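You operate a simulated robot arm through the tools that you are given. There is no shell and no other tool.

The job below is to be done with a simulated robot arm. You get a single attempt, and the scene is never put back.

JOB
Put the pack from the tester in the box with its hour, lid it and switch the tester off.
Fine: load dial back to 10.

Only the result counts: the job must be done as asked and must still hold three seconds after the hand-in. Knocking over, shifting, dropping, spilling or breaking anything else fails it. Lids that push on must go on centred and level and be pressed home; caps that screw on are set level and turned clockwise until they are tight.

ROBOT AND FRAMES
A 7-joint arm with a two-finger parallel gripper, fixed in place. Base frame: the origin is at the foot of the arm, x ahead of it, y to its left, z up. Units: mm, degrees, N and s.
With the tool pointing down near the work surface it reaches from about 100 to 440 mm from the base axis. Its first joint turns from -66.0 to 66.0 degrees. Payload 2.6 kg.
The TCP is the grasp point between the finger pads, 30 mm short of the fingertips. In the tool frame z runs along the fingers and y along their closing line. Largest opening 94 mm; finger width 28, thickness 10; the body of the gripper, 50 by 96 mm, starts 55 mm behind the TCP.
Orientation is that of the tool frame in the base frame, as [roll, pitch, yaw] about the fixed x, y, z axes, in that order (R = Rz(yaw) Ry(pitch) Rx(roll)). With the fingers straight down and closing along the base's y, the tool's x points along the base's -x, its y along +y and its z along -z.

CONTROLS
- The arm moves only by the tool send_rows. Its argument "rows" is a list of rows, each a list of 7 numbers: the shift along the tool's x, y, z in mm, then the turn, a rotation vector about the tool's x, y, z in degrees, then the opening, from 0 (shut) to 1 (fully open). In form: [[dx, dy, dz, ax, ay, az, gripper], ...]. A call has 1 to 20 rows; each row is the pose to reach, as a shift and turn from the pose commanded when the call began, along the tool's axes at that moment. A row lasts 0.2 s, in which the tool goes at most 50 mm and 8.6 degrees; a call with a longer step from one row to the next is refused whole, and so is a gripper value outside its range. A pose out of reach is approached as far as the arm can. The call stops where the force on the tool passes 40 N (or 10 N more than at its start, if that is more) or the arm is blocked; 0.2 s more then pass. Each finger travels about 72 mm/s and halts on what it meets, pressing with about 28 N; the grip force reading is that of the motor and also rises with nothing between the fingers. The clock runs only during rows and for 0.2 s after the last one: add rows that repeat a pose to give the fingers time. The reply holds the time, the measured pose of the TCP, the force on the tool along the base axes, the opening and the grip force, in the units named above and with some noise, with the torque about the TCP (base axes, N m) and any sound that the robot's microphone picked up.
- Cameras (640 x 400 px; columns grow to the right, rows downward): "scene" is fixed at [43.2, 448.7, 541.6]; the picture's right is [-0.65, -0.76, 0.00], its down [-0.56, 0.48, -0.68] and it looks along [0.51, -0.44, -0.74] (base axes); focal length 268 px, centre (320, 200). "wrist" rides on the gripper at [76, 14, -103] in the tool frame; the picture's right is [-0.18, 0.98, 0.00], its down [-0.75, -0.14, -0.64] and it looks along [-0.63, -0.12, 0.77] (tool axes); focal length 243 px, centre (320, 200). There is no depth. A picture from a camera that has moved, and an enlarged one, comes with that camera's place and axes in the base frame and with its lens.
- capture(camera): a new picture of that camera. No time passes.
- enlarge(camera, box): a new picture of the part [left, top, right, bottom] of that camera's present view, enlarged. No time passes.
- finish_job(): hands the job in; it is judged then, once.

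Places have to be worked out from the pictures, the camera data and where the tool is seen. Open the gripper and draw the arm clear of the work before you hand the job in, unless the task says otherwise.

The tools are called after "Request:" as name(argument=value, ...) on one line, values as JSON. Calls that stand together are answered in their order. send_rows: Moves the arm, as the interface text tells. Its arguments: {"type":"object","properties":{"rows":{"type":"array","items":{"type":"array","items":{"type":"number"}}}},"required":["rows"]} The other tools are called the same way: capture (camera) takes a picture; enlarge (camera, box) takes an enlarged picture of a part of a camera's view; finish_job () hands the job in.

At the start:

```text
time_s: 0.0
ee_pos: [355.4, 237.5, 311.5]
tool_rot: [-179.9, 0.0, -180.0]
ft_force: [0.0, -0.1, -0.2]
moment: [-0.05, -0.01, 0.01]
finger_gap: 93.8
gripper_force: 0.1
```

scene: 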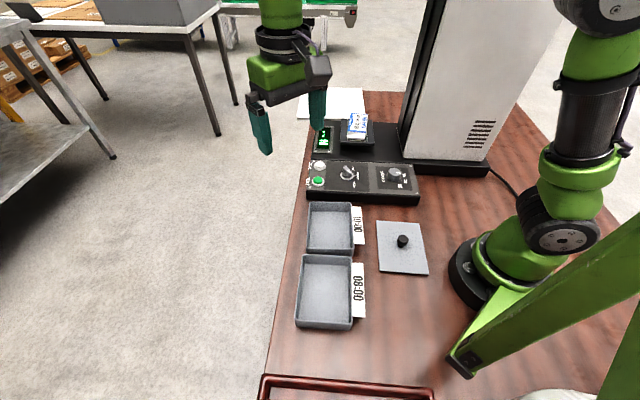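
wrist: 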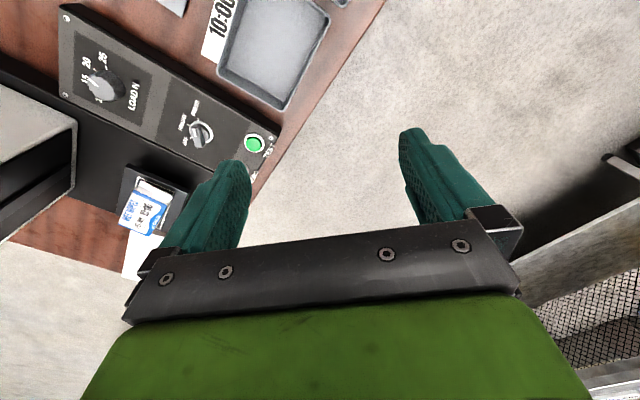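

I start by looking closely at the tester, boxes, lid and paper from both cameras before moving anything.

Request:
enlarge(camera="scene", box=[290, 80, 440, 210])

Request:
enlarge(camera="scene", box=[280, 190, 440, 340])

Request:
enlarge(camera="wrist", box=[40, 0, 360, 200])

Request:
enlarge(camera="wrist", box=[100, 150, 220, 290])

```text
3.08 times, centred on (365, 145) of scene
camera zoom: at [43.2, 448.7, 541.6], right [-0.65, -0.76, 0.0], down [-0.56, 0.48, -0.68], along [0.51, -0.44, -0.74], focal length 824 px, centre (182, 369)
```

zoom: 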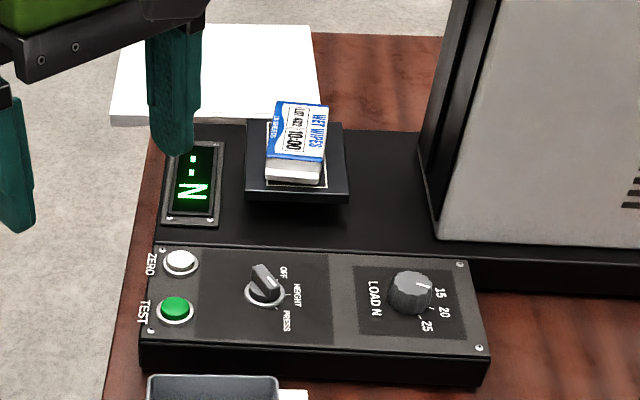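

```text
2.67 times, centred on (360, 265) of scene
camera zoom: at [43.2, 448.7, 541.6], right [-0.65, -0.76, 0.0], down [-0.56, 0.48, -0.68], along [0.51, -0.44, -0.74], focal length 715 px, centre (213, 27)
```

zoom: 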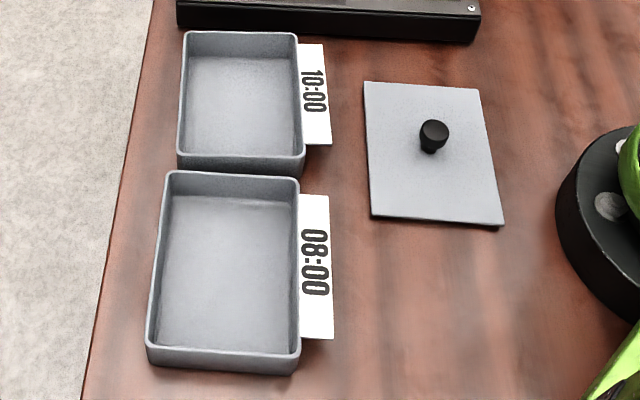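

```text
2.00 times, centred on (200, 100) of wrist
camera zoom: at [279.4, 251.1, 413.9], right [0.18, 0.98, 0.0], down [0.75, -0.14, 0.64], along [0.63, -0.12, -0.77], focal length 485 px, centre (560, 400)
```

zoom: 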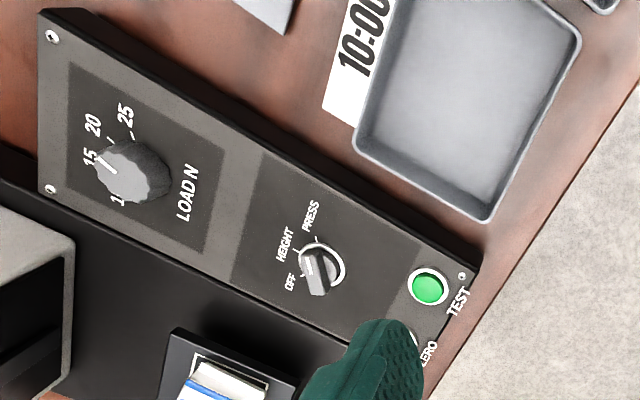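

```text
2.86 times, centred on (160, 220) of wrist
camera zoom: at [279.4, 251.1, 413.9], right [0.18, 0.98, 0.0], down [0.75, -0.14, 0.64], along [0.63, -0.12, -0.77], focal length 693 px, centre (777, 143)
```

zoom: 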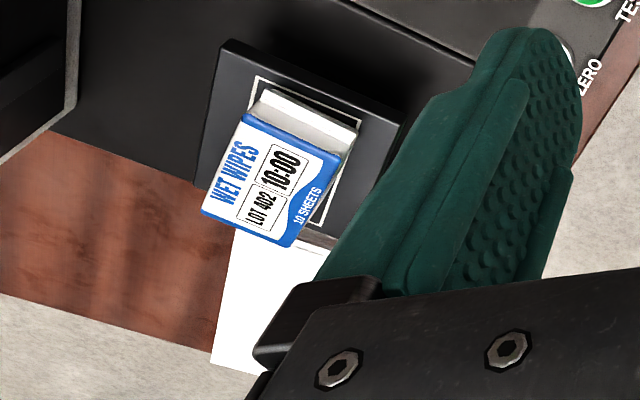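

The pack reads 10:00, so the 10:00 box is the target. The load dial is near 15 and the mode knob is off the OFF mark. I move the hand over toward the tester at height so the wrist camera can see the pack, dial and mode knob.

Request:
send_rows(rows=[[5, -35, -2, 0, 0, 0, 1], [10, -75, -4, 0, 0, 0, 1], [15, -115, -6, 0, 0, 0, 1], [20, -155, -8, 0, 0, 0, 1], [25, -195, -8, 0, 0, 0, 1], [25, -235, -8, 0, 0, 0, 1], [25, -255, -8, 0, 0, 0, 1], [25, -255, -8, 0, 0, 0, 1]])

```text
time_s: 1.8
ee_pos: [329.3, -17.4, 319.3]
tool_rot: [-180.0, 0.1, -180.0]
ft_force: [-0.1, 0.0, 0.4]
moment: [-0.01, 0.01, -0.02]
finger_gap: 93.8
gripper_force: 0.1
```

The hand is now over the tester; I take pictures from both cameras.

Request:
capture(camera="wrist")

Request:
capture(camera="scene")

```text
taken
camera wrist: at [254.6, -3.7, 421.4], right [0.18, 0.98, 0.0], down [0.75, -0.14, 0.64], along [0.63, -0.12, -0.77], focal length 243 px, centre (320, 200)
```

wrist: 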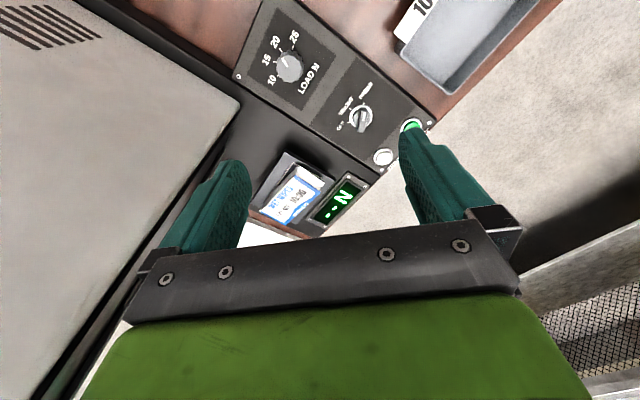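

```text
taken
```

scene: 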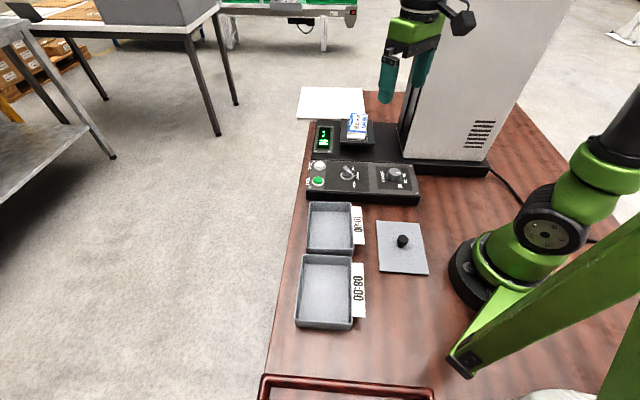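

The pack, display and knobs are visible between the fingers; I enlarge those regions to measure them.

Request:
enlarge(camera="wrist", box=[230, 120, 410, 250])

Request:
enlarge(camera="wrist", box=[220, 0, 460, 160])

Request:
enlarge(camera="scene", box=[290, 80, 430, 210])

Request:
enlarge(camera="scene", box=[360, 0, 520, 200])

```text
3.08 times, centred on (320, 185) of wrist
camera zoom: at [254.6, -3.7, 421.4], right [0.18, 0.98, 0.0], down [0.75, -0.14, 0.64], along [0.63, -0.12, -0.77], focal length 746 px, centre (320, 246)
```

zoom: 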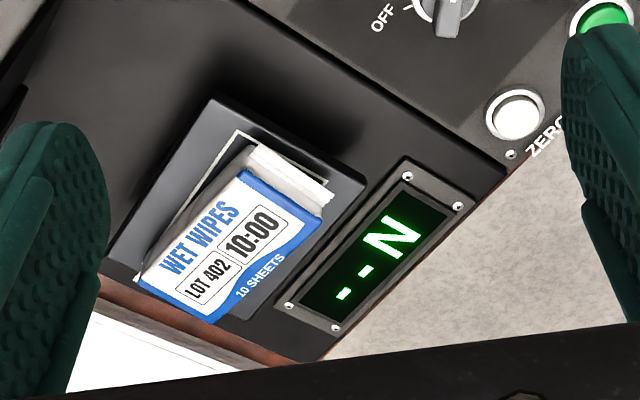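

```text
2.50 times, centred on (340, 80) of wrist
camera zoom: at [254.6, -3.7, 421.4], right [0.18, 0.98, 0.0], down [0.75, -0.14, 0.64], along [0.63, -0.12, -0.77], focal length 606 px, centre (270, 500)
```

zoom: 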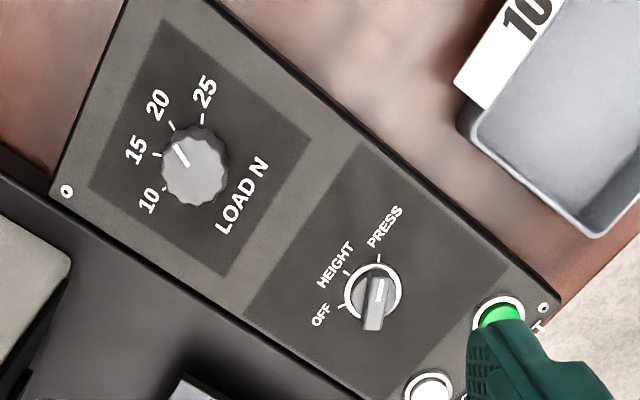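

```text
3.08 times, centred on (360, 145) of scene
camera zoom: at [43.2, 448.7, 541.6], right [-0.65, -0.76, 0.0], down [-0.56, 0.48, -0.68], along [0.51, -0.44, -0.74], focal length 824 px, centre (197, 369)
```

zoom: 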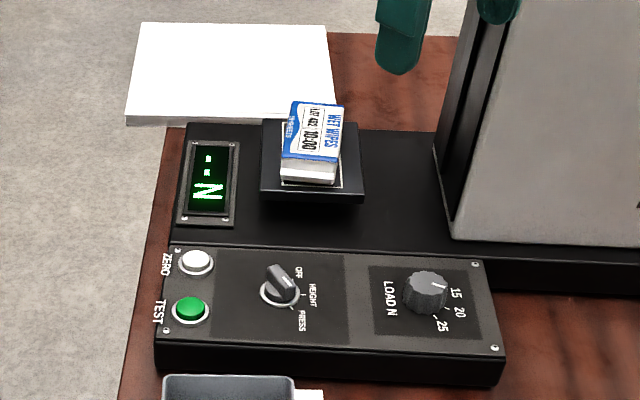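

```text
2.00 times, centred on (440, 100) of scene
camera zoom: at [43.2, 448.7, 541.6], right [-0.65, -0.76, 0.0], down [-0.56, 0.48, -0.68], along [0.51, -0.44, -0.74], focal length 536 px, centre (80, 400)
```

zoom: 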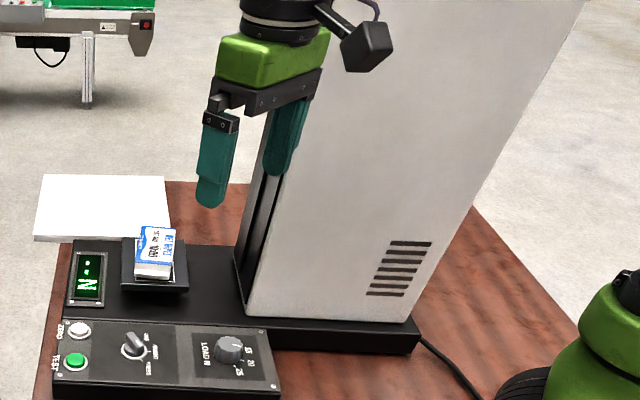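

The pack sits on the tester's plate at roughly (510, -106), top near z≈104, with its long side running along about -45°. I turn the hand 45° about the vertical so its fingers would close across the pack, and move nearer for a better look.

Request:
send_rows(rows=[[-16, 5, 9, 0, 0, 7.5, 1], [-32, 11, 18, 0, 0, 15, 1], [-48, 16, 28, 0, 0, 22.5, 1], [-64, 22, 38, 0, 0, 30, 1], [-80, 27, 48, 0, 0, 37.5, 1], [-96, 33, 58, 0, 0, 45, 1], [-96, 33, 58, 0, 0, 45, 1]])

```text
time_s: 3.4
ee_pos: [427.6, 14.6, 261.1]
tool_rot: [180.0, -0.1, 134.9]
ft_force: [-0.9, 0.5, -0.7]
moment: [0.0, 0.0, 0.02]
finger_gap: 93.9
gripper_force: 0.1
```

The pose was reached as planned; I look at the pack.

Request:
capture(camera="wrist")

Request:
enlarge(camera="wrist", box=[220, 100, 420, 260])

Request:
enlarge(camera="scene", box=[320, 90, 400, 160])

```text
taken
camera wrist: at [383.7, 78.5, 363.4], right [0.83, 0.56, 0.0], down [0.43, -0.63, 0.64], along [0.36, -0.53, -0.77], focal length 243 px, centre (320, 200)
```

wrist: 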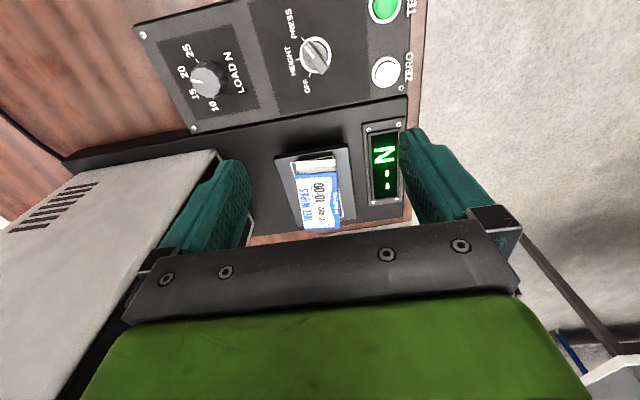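

```text
2.50 times, centred on (320, 180) of wrist
camera zoom: at [383.7, 78.5, 363.4], right [0.83, 0.56, 0.0], down [0.43, -0.63, 0.64], along [0.36, -0.53, -0.77], focal length 606 px, centre (320, 250)
```

zoom: 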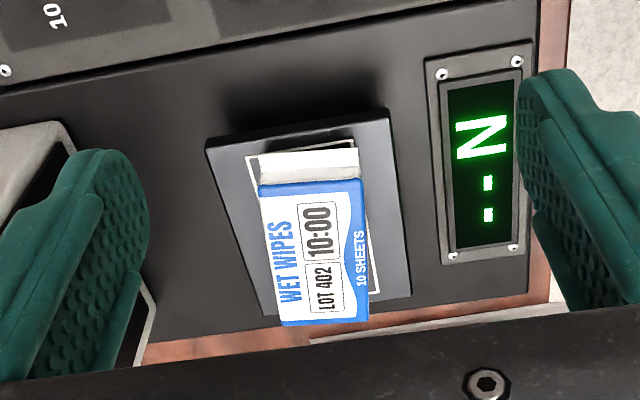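

```text
5.71 times, centred on (360, 125) of scene
camera zoom: at [43.2, 448.7, 541.6], right [-0.65, -0.76, 0.0], down [-0.56, 0.48, -0.68], along [0.51, -0.44, -0.74], focal length 1531 px, centre (91, 629)
```

zoom: 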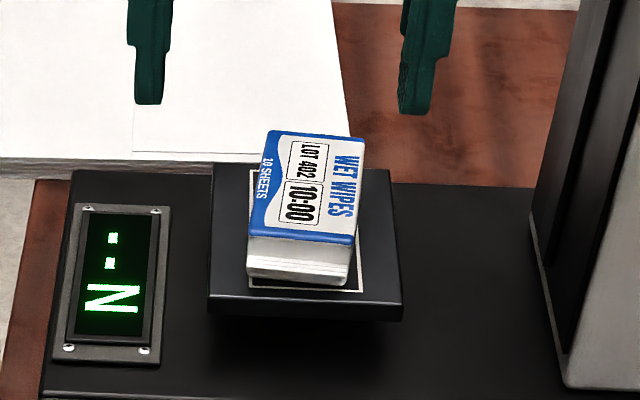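

The pack measures about 54 × 100 × 25 mm, its long axis at about -51° and centre near (509, -106), top z≈104, plate z≈79. That is beyond plain tool-down reach, so I'll align yaw to it first, then tilt the hand outward.

Request:
send_rows(rows=[[-20, -5, 10, 0, 0, 3, 1], [-40, -9, 20, 0, 0, 6.2, 1], [-40, -9, 20, 0, 0, 6.2, 1]])

Request:
send_rows(rows=[[0, 0, 0, 0, -7.5, 0, 1], [0, 0, 0, 0, -15, 0, 1], [0, 0, 0, 0, -22.5, 0, 1], [0, 0, 0, 0, -30, 0, 1], [0, 0, 0, 0, -35, 0, 1], [0, 0, 0, 0, -35, 0, 1]])

Request:
capture(camera="wrist")

Request:
capture(camera="scene")

```text
time_s: 4.2
ee_pos: [447.9, -20.0, 241.1]
tool_rot: [-180.0, 0.0, 128.9]
ft_force: [0.2, 0.5, 0.5]
moment: [0.03, -0.01, 0.01]
finger_gap: 93.9
gripper_force: 0.0
```

```text
time_s: 5.6
ee_pos: [448.2, -19.7, 242.0]
tool_rot: [180.0, 35.1, 128.9]
ft_force: [-0.1, -0.4, 0.1]
moment: [-0.02, 0.01, -0.01]
finger_gap: 93.7
gripper_force: 0.0
```

```text
taken
camera wrist: at [383.5, 83.6, 281.2], right [0.86, 0.5, 0.11], down [0.05, -0.28, 0.96], along [0.51, -0.82, -0.26], focal length 243 px, centre (320, 200)
```

wrist: 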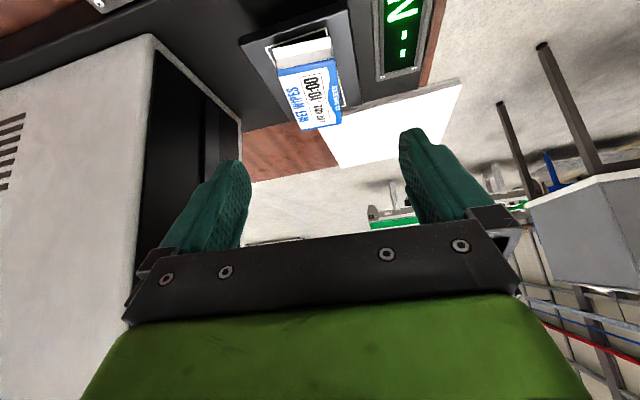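

```text
taken
```

scene: 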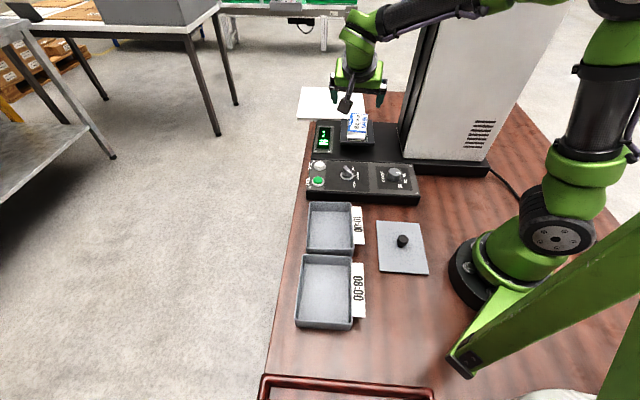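

No press head is in the way, and the column face stays clear on the left. I move to a hover just above the pack with the 35° tilt.

Request:
send_rows(rows=[[-4, -2, 30, 0, 0, 0, 1], [-8, -4, 60, 0, 0, 0, 1], [-13, -6, 90, 0, 0, 0, 1], [-17.5, -6.8, 118, 0, 0, 0, 1], [-17.5, -6.8, 124.8, 0, 0, 0, 1], [-17.5, -6.8, 124.8, 0, 0, 0, 1]])

Request:
capture(camera="wrist")

Request:
enlarge(camera="scene", box=[310, 80, 410, 160])

```text
time_s: 7.0
ee_pos: [496.7, -91.2, 150.3]
tool_rot: [-180.0, 35.0, 128.7]
ft_force: [0.1, -0.5, -0.3]
moment: [0.0, 0.02, 0.03]
finger_gap: 93.9
gripper_force: 0.1
```

```text
taken
camera wrist: at [432.5, 12.2, 189.6], right [0.86, 0.5, 0.11], down [0.05, -0.28, 0.96], along [0.51, -0.82, -0.27], focal length 243 px, centre (320, 200)
```

wrist: 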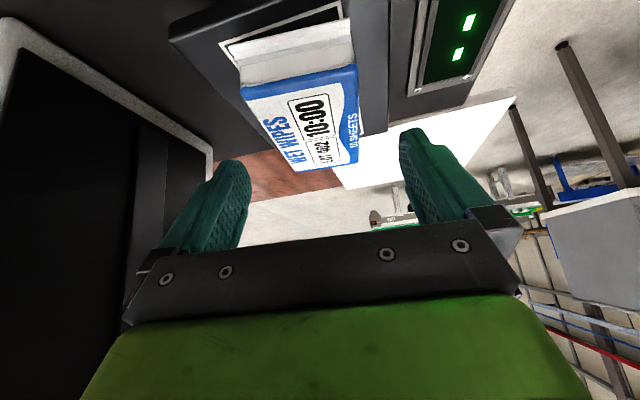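

```text
5.00 times, centred on (360, 120) of scene
camera zoom: at [43.2, 448.7, 541.6], right [-0.65, -0.76, 0.0], down [-0.56, 0.48, -0.68], along [0.51, -0.44, -0.74], focal length 1340 px, centre (120, 600)
```

zoom: 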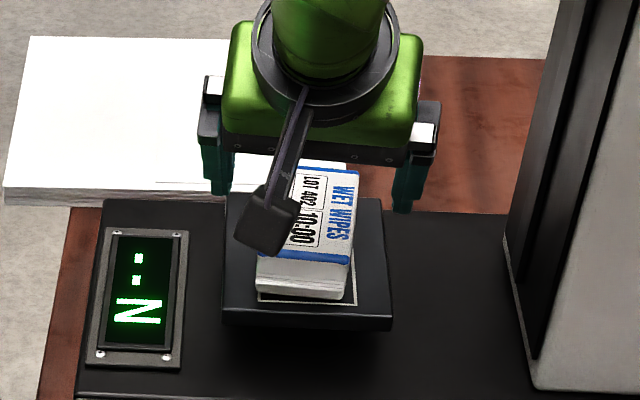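

The hand is centred across the pack. I zoom in on the pack's near end to check the plate height before lowering.

Request:
enlarge(camera="wrist", box=[160, 0, 420, 180])

Request:
enlarge(camera="scene", box=[340, 110, 400, 160])

```text
2.22 times, centred on (290, 90) of wrist
camera zoom: at [432.5, 12.2, 189.6], right [0.86, 0.5, 0.11], down [0.05, -0.28, 0.96], along [0.51, -0.82, -0.27], focal length 539 px, centre (387, 444)
```

zoom: 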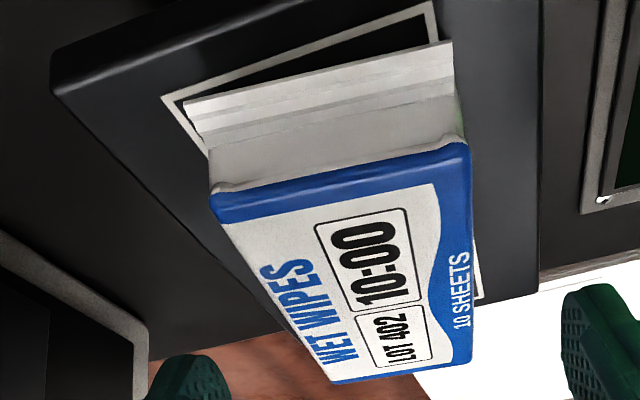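

```text
8.00 times, centred on (370, 135) of scene
camera zoom: at [43.2, 448.7, 541.6], right [-0.65, -0.76, 0.0], down [-0.56, 0.48, -0.68], along [0.51, -0.44, -0.74], focal length 2144 px, centre (-80, 720)
```

zoom: 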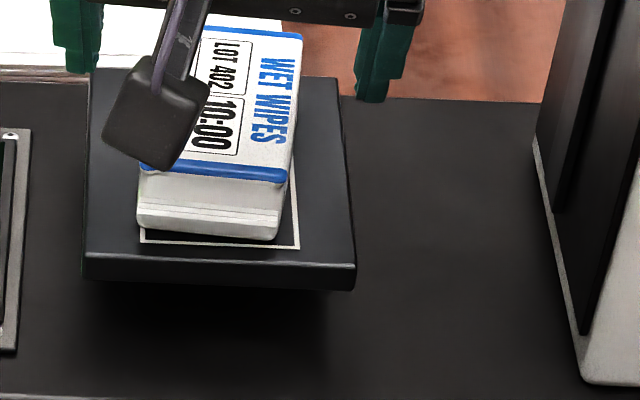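

The plate's surface is at z≈80 and the pack's sides are about 25 mm tall. I lower along the vertical to TCP z≈117 so the fingertips stay a few mm above the plate.

Request:
send_rows(rows=[[5, -0.3, 10, 0, 0, 0, 1], [10, -0.5, 21, 0, 0, 0, 1], [13.8, -0.5, 30.8, 0, 0, 0, 1], [13.8, -0.5, 30.8, 0, 0, 0, 1]])

Request:
enlarge(camera="wrist", box=[150, 0, 470, 200])

Request:
enlarge(camera="scene", box=[320, 90, 400, 160])

```text
time_s: 8.0
ee_pos: [499.4, -97.1, 117.7]
tool_rot: [179.9, 35.0, 128.7]
ft_force: [-12.2, 7.4, 18.9]
moment: [-0.46, 1.08, -0.63]
finger_gap: 94.1
gripper_force: 0.0
```

```text
2.00 times, centred on (310, 100) of wrist
camera zoom: at [435.6, 7.2, 157.4], right [0.86, 0.5, 0.11], down [0.04, -0.28, 0.96], along [0.51, -0.82, -0.27], focal length 485 px, centre (340, 400)
```

zoom: 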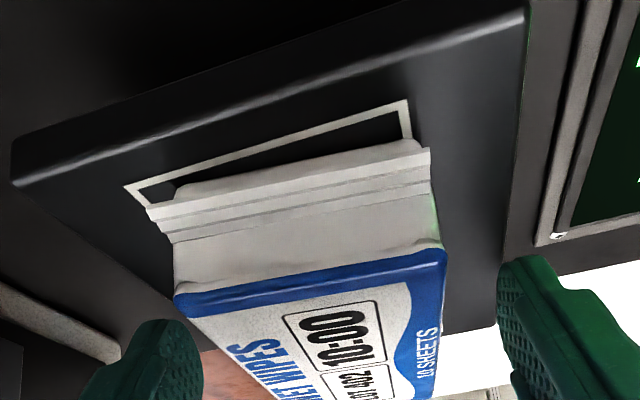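

```text
5.71 times, centred on (360, 125) of scene
camera zoom: at [43.1, 448.8, 541.6], right [-0.65, -0.76, 0.0], down [-0.56, 0.48, -0.68], along [0.51, -0.44, -0.74], focal length 1531 px, centre (91, 629)
```

zoom: 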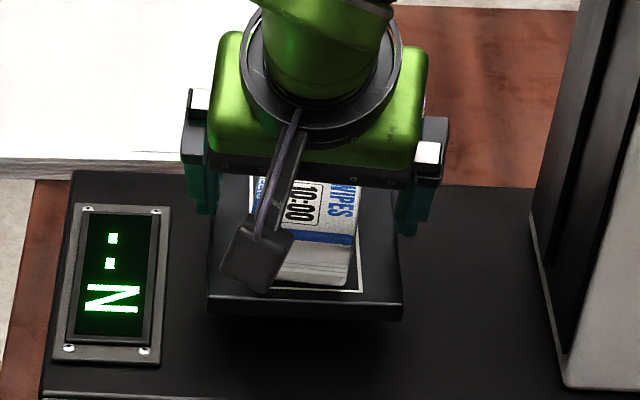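

The force reading shows the column-side fingertip just touching the plate, so the plate is at about z≈84. I lift 5 mm to clear it and check the force.

Request:
send_rows(rows=[[-2.9, 0, -4.1, 0, 0, 0, 1], [-2.9, 0, -4.1, 0, 0, 0, 1]])

```text
time_s: 8.6
ee_pos: [499.3, -97.0, 120.9]
tool_rot: [-180.0, 34.9, 128.9]
ft_force: [0.5, -0.2, -0.2]
moment: [0.01, 0.0, 0.04]
finger_gap: 94.2
gripper_force: 0.1
```

Contact is gone and the plate is clear. I close the fingers on the pack.

Request:
send_rows(rows=[[0, 0, 0, 0, 0, 0, 0.8], [0, 0, 0, 0, 0, 0, 0.6], [0, 0, 0, 0, 0, 0, 0.4], [0, 0, 0, 0, 0, 0, 0.4], [0, 0, 0, 0, 0, 0, 0.4]])

Request:
enlarge(camera="wrist", box=[150, 0, 470, 200])

Request:
enlarge(camera="scene", box=[320, 90, 400, 160])

```text
time_s: 9.8
ee_pos: [502.2, -96.8, 123.2]
tool_rot: [179.8, 35.1, 128.7]
ft_force: [-2.4, -0.3, 14.0]
moment: [0.01, 0.19, 0.02]
finger_gap: 55.3
gripper_force: 27.9
```

```text
2.00 times, centred on (310, 100) of wrist
camera zoom: at [436.1, 6.5, 163.2], right [0.86, 0.5, 0.11], down [0.04, -0.28, 0.96], along [0.51, -0.82, -0.26], focal length 485 px, centre (340, 400)
```

zoom: 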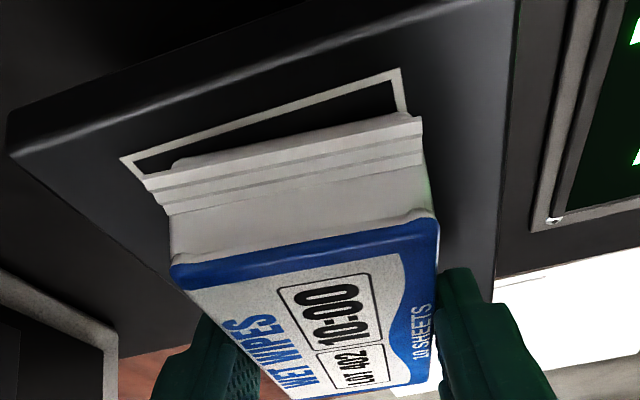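

```text
5.71 times, centred on (360, 125) of scene
camera zoom: at [43.2, 448.7, 541.6], right [-0.65, -0.76, 0.0], down [-0.56, 0.48, -0.68], along [0.51, -0.44, -0.74], focal length 1531 px, centre (91, 629)
```

zoom: 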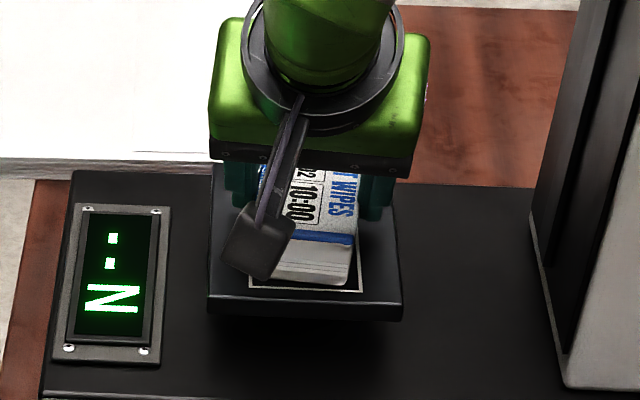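

The fingers hold the pack at 55 mm with 28 N. I lift straight up about 40 mm and check that the pack comes along.

Request:
send_rows(rows=[[-3, 0, -4, 0, 0, 0, 0.4], [-9, 0, -12.5, 0, 0, 0, 0.4], [-17, 0, -24.5, 0, 0, 0, 0.4], [-23, 0, -33, 0, 0, 0, 0.4], [-23, 0, -33, 0, 0, 0, 0.4]])

Request:
capture(camera="wrist")

Request:
enlarge(camera="scene", box=[310, 70, 410, 160])

```text
time_s: 11.0
ee_pos: [500.6, -94.5, 161.5]
tool_rot: [179.9, 35.0, 128.9]
ft_force: [0.2, 0.7, 0.0]
moment: [0.01, -0.01, -0.03]
finger_gap: 55.4
gripper_force: 28.2
```

```text
taken
camera wrist: at [435.7, 7.7, 201.6], right [0.86, 0.5, 0.11], down [0.05, -0.28, 0.96], along [0.51, -0.82, -0.27], focal length 243 px, centre (320, 200)
```

wrist: 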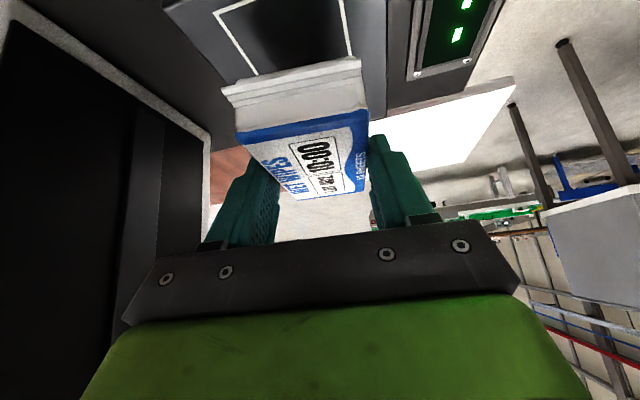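

```text
4.44 times, centred on (360, 115) of scene
camera zoom: at [43.2, 448.7, 541.6], right [-0.65, -0.76, 0.0], down [-0.56, 0.48, -0.68], along [0.51, -0.44, -0.74], focal length 1191 px, centre (142, 578)
```

zoom: 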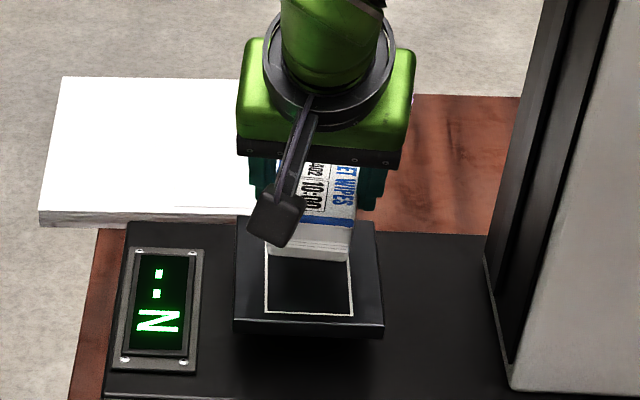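

The pack is held level and clear of the plate. I rise and back away from the tester while bringing the hand upright again, to survey the box and lid.

Request:
send_rows(rows=[[-8, 0, -20, 0, 0, 0, 0.4], [-6, 1, -55, 0, 7, 0, 0.4], [2, 2, -90, 0, 14, 0, 0.4], [10, 3, -125, 0, 21, 0, 0.4], [17, 4, -150, 0, 28, 0, 0.4], [23, 4, -173, 0, 35, 0, 0.4], [23, 4, -173, 0, 35, 0, 0.4]])

Request:
capture(camera="wrist")

```text
time_s: 12.6
ee_pos: [429.7, -0.9, 289.0]
tool_rot: [-180.0, -0.1, 128.8]
ft_force: [-0.3, 0.6, -1.0]
moment: [0.01, 0.05, 0.01]
finger_gap: 55.4
gripper_force: 28.2
```

```text
taken
camera wrist: at [393.2, 67.6, 392.4], right [0.88, 0.47, 0.0], down [0.36, -0.68, 0.64], along [0.3, -0.56, -0.77], focal length 243 px, centre (320, 200)
```

wrist: 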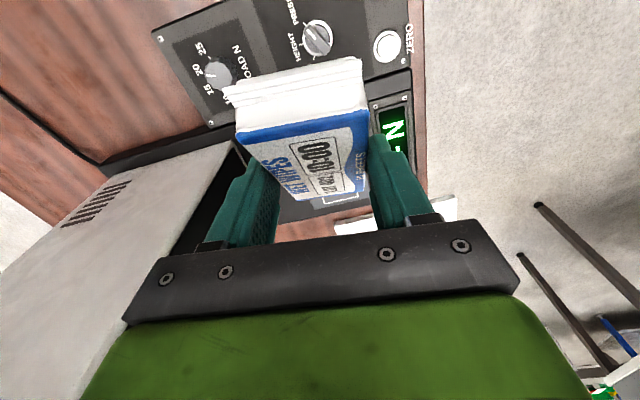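

Pack steady in the grip. I travel across to a viewpoint from which the wrist camera sees both boxes and the lid.

Request:
send_rows(rows=[[40, -11, -1, 0, 0, -6.4, 0.4], [82, -23, -3, 0, 0, -12.8, 0.4], [124, -35, -4, 0, 0, -19.2, 0.4], [166, -46, -6, 0, 0, -25.6, 0.4], [208, -58, -7, 0, 0, -32, 0.4], [250, -70, -8, 0, 0, -38.4, 0.4], [292, -81, -10, 0, 0, -44.8, 0.4], [332, -92, -11, 0, 0, -51.2, 0.4], [332, -92, -11, 0, 0, -51.2, 0.4]])

Request:
capture(camera="wrist")

Request:
capture(camera="scene")

```text
time_s: 14.6
ee_pos: [151.0, 199.4, 301.8]
tool_rot: [-180.0, 0.1, -179.9]
ft_force: [-0.3, 0.0, -0.4]
moment: [-0.02, 0.01, 0.0]
finger_gap: 55.3
gripper_force: 27.6
```

```text
taken
camera wrist: at [74.0, 213.6, 403.9], right [0.18, 0.98, 0.0], down [0.75, -0.14, 0.64], along [0.63, -0.12, -0.77], focal length 243 px, centre (320, 200)
```

wrist: 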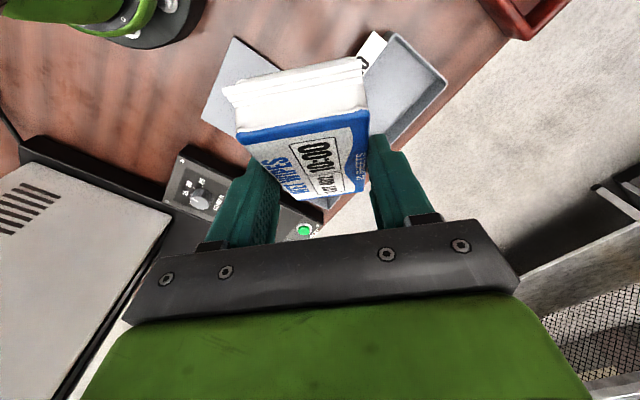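

```text
taken
```

scene: 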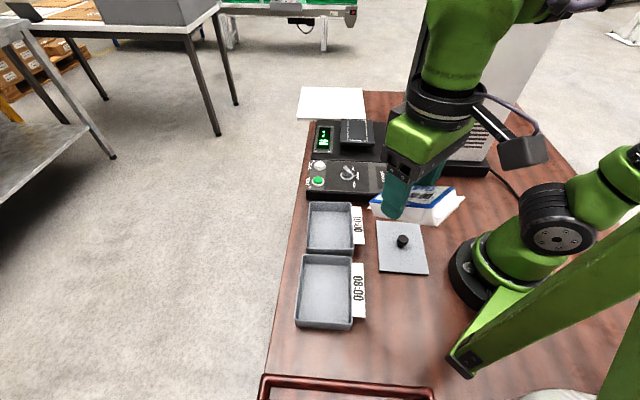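

The pack hides the 10:00 box from the wrist camera here. I measure the box with strong enlargements of the fixed camera instead.

Request:
enlarge(camera="scene", box=[300, 190, 380, 260])

Request:
enlarge(camera="scene", box=[365, 210, 445, 280])

Request:
enlarge(camera="scene", box=[290, 250, 370, 335])

Request:
enlarge(camera="wrist", box=[190, 20, 460, 160])

```text
5.71 times, centred on (340, 225) of scene
camera zoom: at [43.2, 448.7, 541.6], right [-0.65, -0.76, 0.0], down [-0.56, 0.48, -0.68], along [0.51, -0.44, -0.74], focal length 1531 px, centre (206, 57)
```

zoom: 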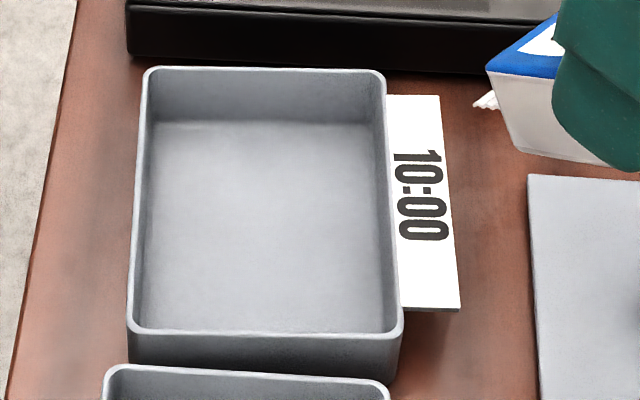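

```text
5.71 times, centred on (405, 245) of scene
camera zoom: at [43.2, 448.7, 541.6], right [-0.65, -0.76, 0.0], down [-0.56, 0.48, -0.68], along [0.51, -0.44, -0.74], focal length 1531 px, centre (-166, -57)
```

zoom: 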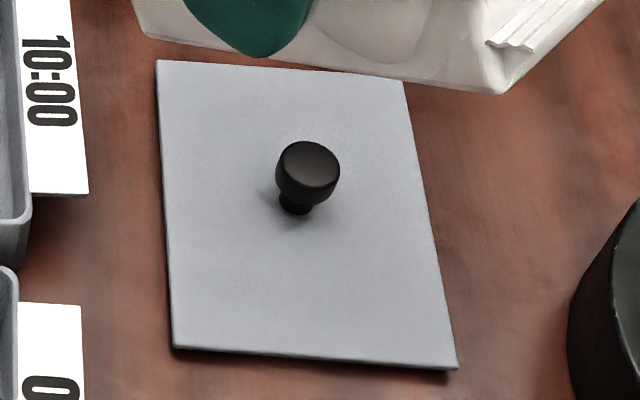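

```text
4.71 times, centred on (330, 292) of scene
camera zoom: at [43.2, 448.7, 541.6], right [-0.65, -0.76, 0.0], down [-0.56, 0.48, -0.68], along [0.51, -0.44, -0.74], focal length 1261 px, centre (273, -235)
```

zoom: 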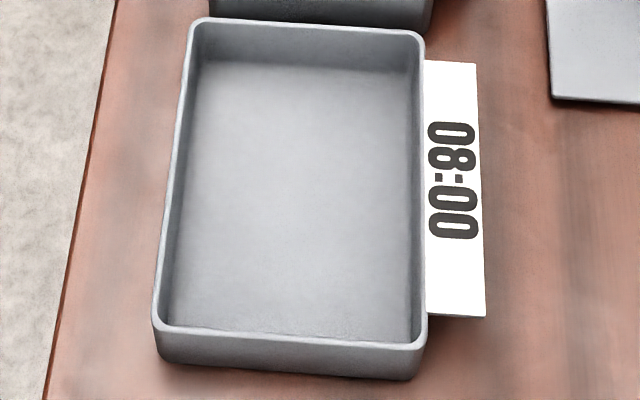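

```text
2.37 times, centred on (325, 90) of wrist
camera zoom: at [74.0, 213.6, 403.9], right [0.18, 0.98, 0.0], down [0.75, -0.14, 0.64], along [0.63, -0.12, -0.77], focal length 575 px, centre (308, 461)
```

zoom: 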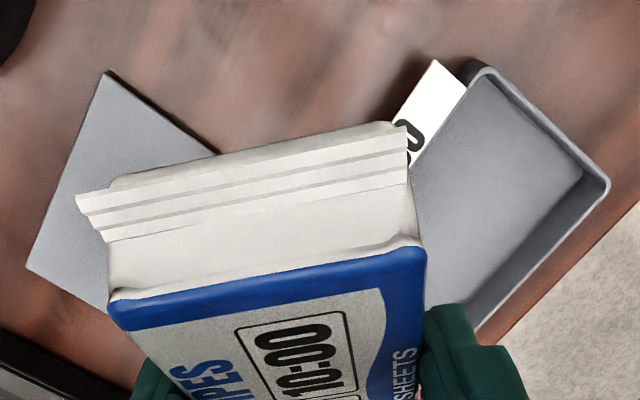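

From the fixed camera I put the 10:00 box at centre ≈(320, 180), long axis ≈-42°, about 107×136 mm with rim near z≈36. The flat lid is centred at ≈(181, 82), long axis ≈-46°, with a ~24 mm knob. I now go above the box and align the pack with it.

Request:
send_rows(rows=[[-27, -2, 13, 0, 0, 7, 0.4], [-54, -4, 26, 0, 0, 14, 0.4], [-81, -6, 39, 0, 0, 21, 0.4], [-108, -8, 52, 0, 0, 28, 0.4], [-135, -10, 65, 0, 0, 35, 0.4], [-161, -11.8, 80, 0, 0, 42, 0.4], [-161, -11.8, 80, 0, 0, 42, 0.4]])

Request:
send_rows(rows=[[0, 0, 0, 0, -7, 0, 0.4], [0, 0, 0, 0, -14, 0, 0.4], [0, 0, 0, 0, -21, 0, 0.4], [0, 0, 0, 0, -28, 0, 0.4], [0, 0, 0, 0, -35, 0, 0.4], [0, 0, 0, 0, -35, 0, 0.4]])

Request:
capture(camera="wrist")

Request:
capture(camera="scene")

```text
time_s: 16.2
ee_pos: [311.1, 188.1, 221.8]
tool_rot: [179.9, -0.1, 137.9]
ft_force: [0.5, 0.5, -0.8]
moment: [-0.02, 0.02, -0.03]
finger_gap: 55.5
gripper_force: 28.3
```

```text
time_s: 17.6
ee_pos: [312.0, 187.5, 221.9]
tool_rot: [180.0, 35.1, 138.0]
ft_force: [0.1, -0.7, -0.5]
moment: [0.01, 0.02, 0.0]
finger_gap: 55.4
gripper_force: 27.7
```

```text
taken
camera wrist: at [230.3, 279.7, 261.0], right [0.77, 0.63, 0.11], down [0.09, -0.27, 0.96], along [0.63, -0.73, -0.26], focal length 243 px, centre (320, 200)
```

wrist: 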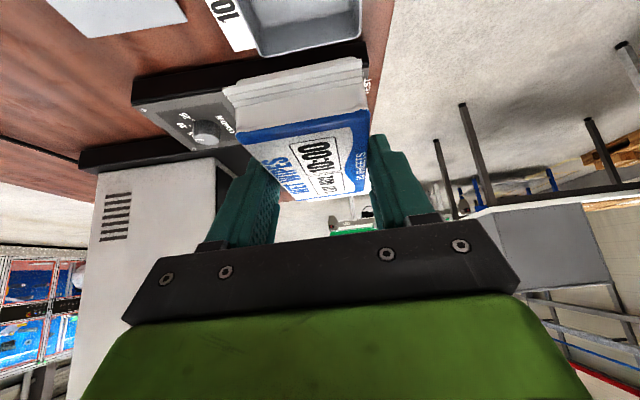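

```text
taken
```

scene: 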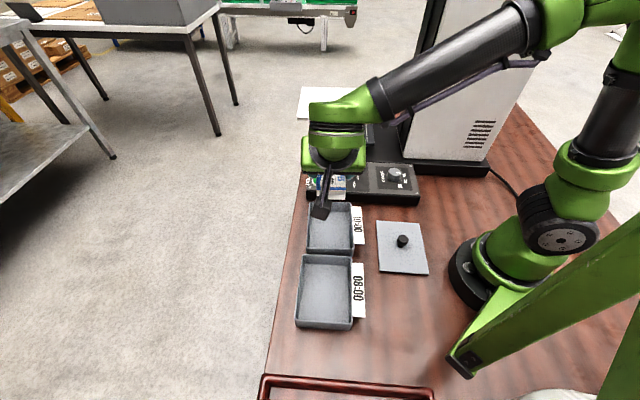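

The pack is above the box. I lower vertically to about 70 mm pack height and check alignment with the rim.

Request:
send_rows(rows=[[14.3, 0, 20.5, 0, 0, 0, 0.4], [28.7, 0, 41, 0, 0, 0, 0.4], [43, 0, 61.4, 0, 0, 0, 0.4], [57.4, 0, 81.9, 0, 0, 0, 0.4], [65.4, 0, 93.4, 0, 0, 0, 0.4], [65.4, 0, 93.4, 0, 0, 0, 0.4]])

Request:
capture(camera="wrist")

Request:
enlarge(camera="scene", box=[290, 160, 390, 270])

```text
time_s: 19.0
ee_pos: [309.8, 186.5, 107.0]
tool_rot: [180.0, 35.0, 137.9]
ft_force: [0.3, 0.0, -1.0]
moment: [0.0, 0.0, -0.02]
finger_gap: 55.6
gripper_force: 28.3
```

```text
taken
camera wrist: at [229.7, 278.8, 146.6], right [0.77, 0.63, 0.11], down [0.09, -0.27, 0.96], along [0.63, -0.73, -0.27], focal length 243 px, centre (320, 200)
```

wrist: 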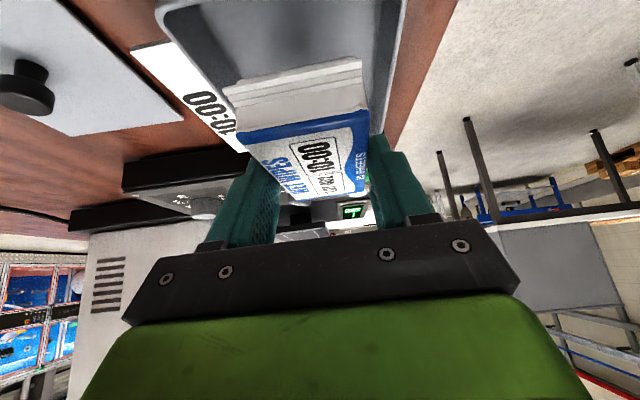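

```text
3.64 times, centred on (340, 215) of scene
camera zoom: at [43.2, 448.7, 541.6], right [-0.65, -0.76, 0.0], down [-0.56, 0.48, -0.68], along [0.51, -0.44, -0.74], focal length 974 px, centre (247, 146)
```

zoom: 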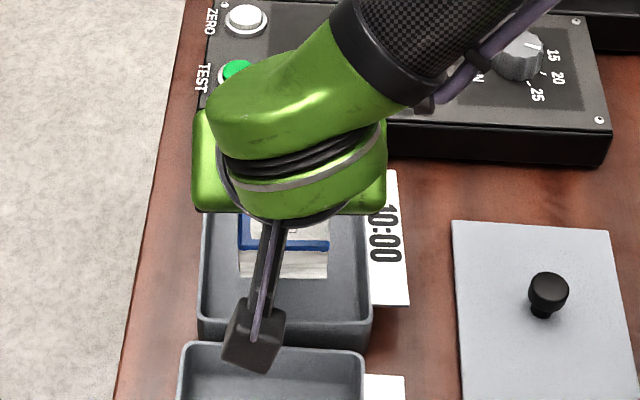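

Readings put the pack centre within ~2-3 mm of the box centre. I enlarge the wrist view to verify clearance to both walls.

Request:
enlarge(camera="wrist", box=[140, 0, 440, 180])

Request:
enlarge(camera="scene", box=[310, 190, 370, 260])

```text
2.13 times, centred on (290, 90) of wrist
camera zoom: at [229.7, 278.8, 146.6], right [0.77, 0.63, 0.11], down [0.09, -0.27, 0.96], along [0.63, -0.73, -0.27], focal length 518 px, centre (384, 435)
```

zoom: 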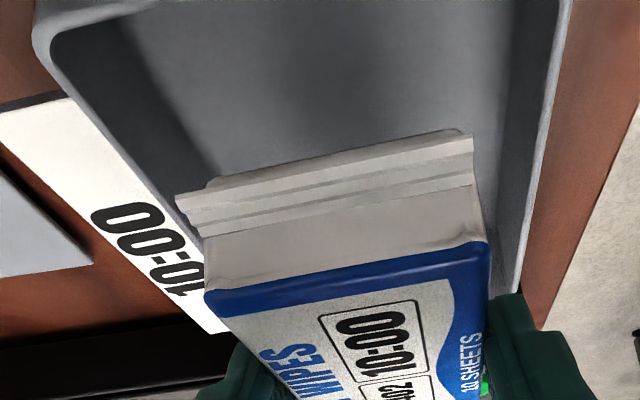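

```text
5.71 times, centred on (340, 225) of scene
camera zoom: at [43.2, 448.7, 541.6], right [-0.65, -0.76, 0.0], down [-0.56, 0.48, -0.68], along [0.51, -0.44, -0.74], focal length 1531 px, centre (206, 57)
```

zoom: 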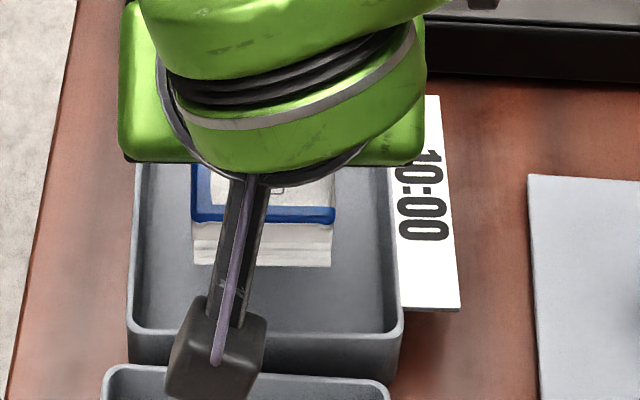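

Clearance is good on both sides; the pack sits a bit toward the near end, so I shift 5 mm forward while lowering into the box to TCP z≈55.

Request:
send_rows(rows=[[-3.9, 1.5, 2.9, 0, 0, 0, 0.4], [5, 1.5, 15.5, 0, 0, 0, 0.4], [15.5, 1.5, 30.5, 0, 0, 0, 0.4], [25.8, 1.5, 45.4, 0, 0, 0, 0.4], [25.8, 1.5, 45.4, 0, 0, 0, 0.4]])

Request:
enlarge(camera="wrist", box=[140, 0, 440, 180])

Request:
enlarge(camera="scene", box=[310, 190, 370, 260])

```text
time_s: 20.2
ee_pos: [315.5, 185.1, 55.4]
tool_rot: [-179.9, 35.0, 137.9]
ft_force: [0.1, -0.2, -0.5]
moment: [0.0, 0.02, -0.04]
finger_gap: 55.6
gripper_force: 27.5
```

```text
2.13 times, centred on (290, 90) of wrist
camera zoom: at [234.9, 276.9, 95.1], right [0.77, 0.63, 0.11], down [0.09, -0.27, 0.96], along [0.63, -0.73, -0.27], focal length 518 px, centre (384, 435)
```

zoom: 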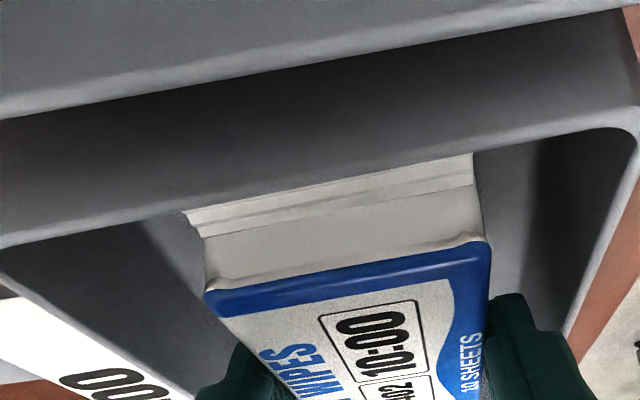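

```text
5.71 times, centred on (340, 225) of scene
camera zoom: at [43.2, 448.7, 541.6], right [-0.65, -0.76, 0.0], down [-0.56, 0.48, -0.68], along [0.51, -0.44, -0.74], focal length 1531 px, centre (206, 57)
```

zoom: 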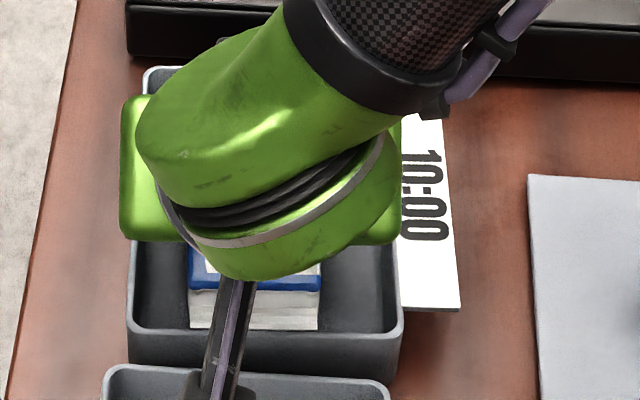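

The pack is inside the walls with margin all round. I lower slowly, watching the force for floor contact.

Request:
send_rows(rows=[[1.7, 0, 2.5, 0, 0, 0, 0.4], [3.4, 0, 4.9, 0, 0, 0, 0.4], [4.6, 0, 6.6, 0, 0, 0, 0.4], [4.6, 0, 6.6, 0, 0, 0, 0.4]])

```text
time_s: 21.2
ee_pos: [314.6, 185.6, 47.1]
tool_rot: [-180.0, 35.0, 137.9]
ft_force: [0.2, 0.1, -0.4]
moment: [0.01, 0.03, 0.02]
finger_gap: 55.3
gripper_force: 27.9
```

No contact yet at z=47. I continue down in 1 mm steps.

Request:
send_rows(rows=[[0.6, 0, 0.8, 0, 0, 0, 0.4], [1.1, 0, 1.6, 0, 0, 0, 0.4], [1.7, 0, 2.5, 0, 0, 0, 0.4], [1.7, 0, 2.5, 0, 0, 0, 0.4]])

```text
time_s: 22.2
ee_pos: [315.8, 185.3, 43.6]
tool_rot: [-180.0, 35.0, 138.1]
ft_force: [-0.6, 0.4, 0.1]
moment: [0.0, 0.0, -0.01]
finger_gap: 55.2
gripper_force: 28.1
```

Still free at z=43.6; a few more 1 mm steps.

Request:
send_rows(rows=[[0.6, 0, 0.8, 0, 0, 0, 0.4], [1.1, 0, 1.6, 0, 0, 0, 0.4], [1.1, 0, 1.6, 0, 0, 0, 0.4]])

```text
time_s: 23.0
ee_pos: [314.6, 185.5, 42.2]
tool_rot: [179.9, 35.0, 137.9]
ft_force: [-1.0, 0.2, 5.0]
moment: [-0.18, -0.23, -0.04]
finger_gap: 55.4
gripper_force: 28.0
```

The pack's far end has touched the floor (5 N). I go 0.8 mm further to seat it, then open the fingers slightly to release.

Request:
send_rows(rows=[[0.5, 0, 0.7, 0, 0, 0, 0.4], [0.5, 0, 0.7, 0, 0, 0, 0.4]])

Request:
send_rows(rows=[[0, 0, 0, 0, 0, 0, 0.62], [0, 0, 0, 0, 0, 0, 0.66], [0, 0, 0, 0, 0, 0, 0.69], [0, 0, 0, 0, 0, 0, 0.69]])

Request:
enlarge(camera="wrist", box=[140, 0, 440, 180])

```text
time_s: 23.6
ee_pos: [315.2, 184.8, 42.7]
tool_rot: [179.9, 35.1, 138.0]
ft_force: [-3.0, 0.1, 18.6]
moment: [-0.3, -0.08, 0.04]
finger_gap: 55.4
gripper_force: 28.0
```

```text
time_s: 24.6
ee_pos: [315.2, 186.1, 42.1]
tool_rot: [179.9, 35.0, 138.0]
ft_force: [-0.2, -0.5, 0.7]
moment: [0.01, 0.03, -0.02]
finger_gap: 64.6
gripper_force: 0.1
```

```text
2.13 times, centred on (290, 90) of wrist
camera zoom: at [234.9, 276.7, 81.6], right [0.77, 0.63, 0.11], down [0.09, -0.27, 0.96], along [0.63, -0.73, -0.27], focal length 518 px, centre (384, 435)
```

zoom: 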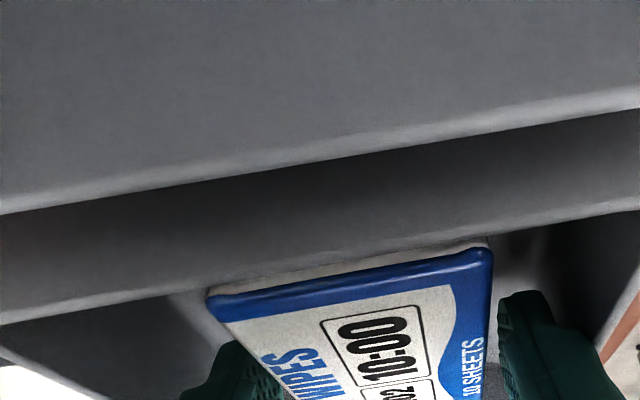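

The pack is released (grip force 0, no contact force). I raise the hand straight up out of the box.

Request:
send_rows(rows=[[-5.7, 0, -8.2, 0, 0, 0, 0.69], [-17, 0, -24.6, 0, 0, 0, 0.69], [-34, 0, -49, 0, 0, 0, 0.69], [-57, 0, -82, 0, 0, 0, 0.69], [-80, 0, -115, 0, 0, 0, 0.69], [-100, 0, -143, 0, 0, 0, 0.69], [-100, 0, -143, 0, 0, 0, 0.69]])

Request:
capture(camera="wrist")

Request:
capture(camera="scene")

```text
time_s: 26.2
ee_pos: [314.7, 183.8, 216.1]
tool_rot: [-180.0, 35.0, 138.0]
ft_force: [-0.5, 0.4, 0.3]
moment: [0.01, 0.02, 0.01]
finger_gap: 64.9
gripper_force: 0.1
```

```text
taken
camera wrist: at [234.5, 276.4, 256.8], right [0.77, 0.63, 0.11], down [0.09, -0.27, 0.96], along [0.63, -0.73, -0.27], focal length 243 px, centre (320, 200)
```

wrist: 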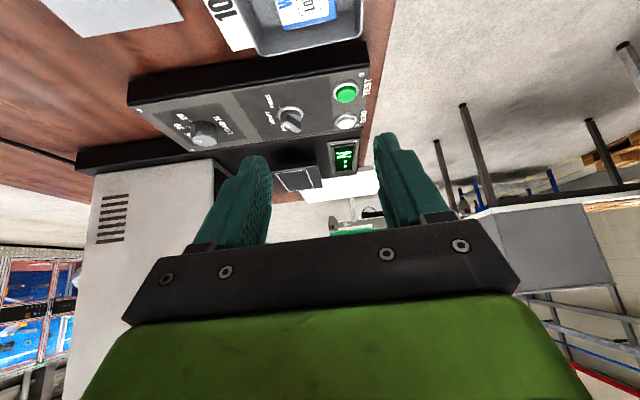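

```text
taken
```

scene: 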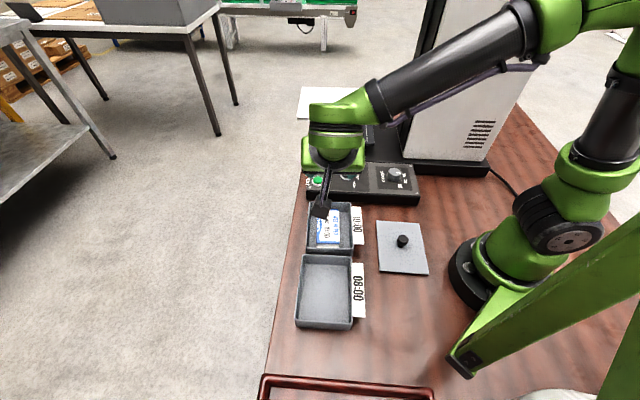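

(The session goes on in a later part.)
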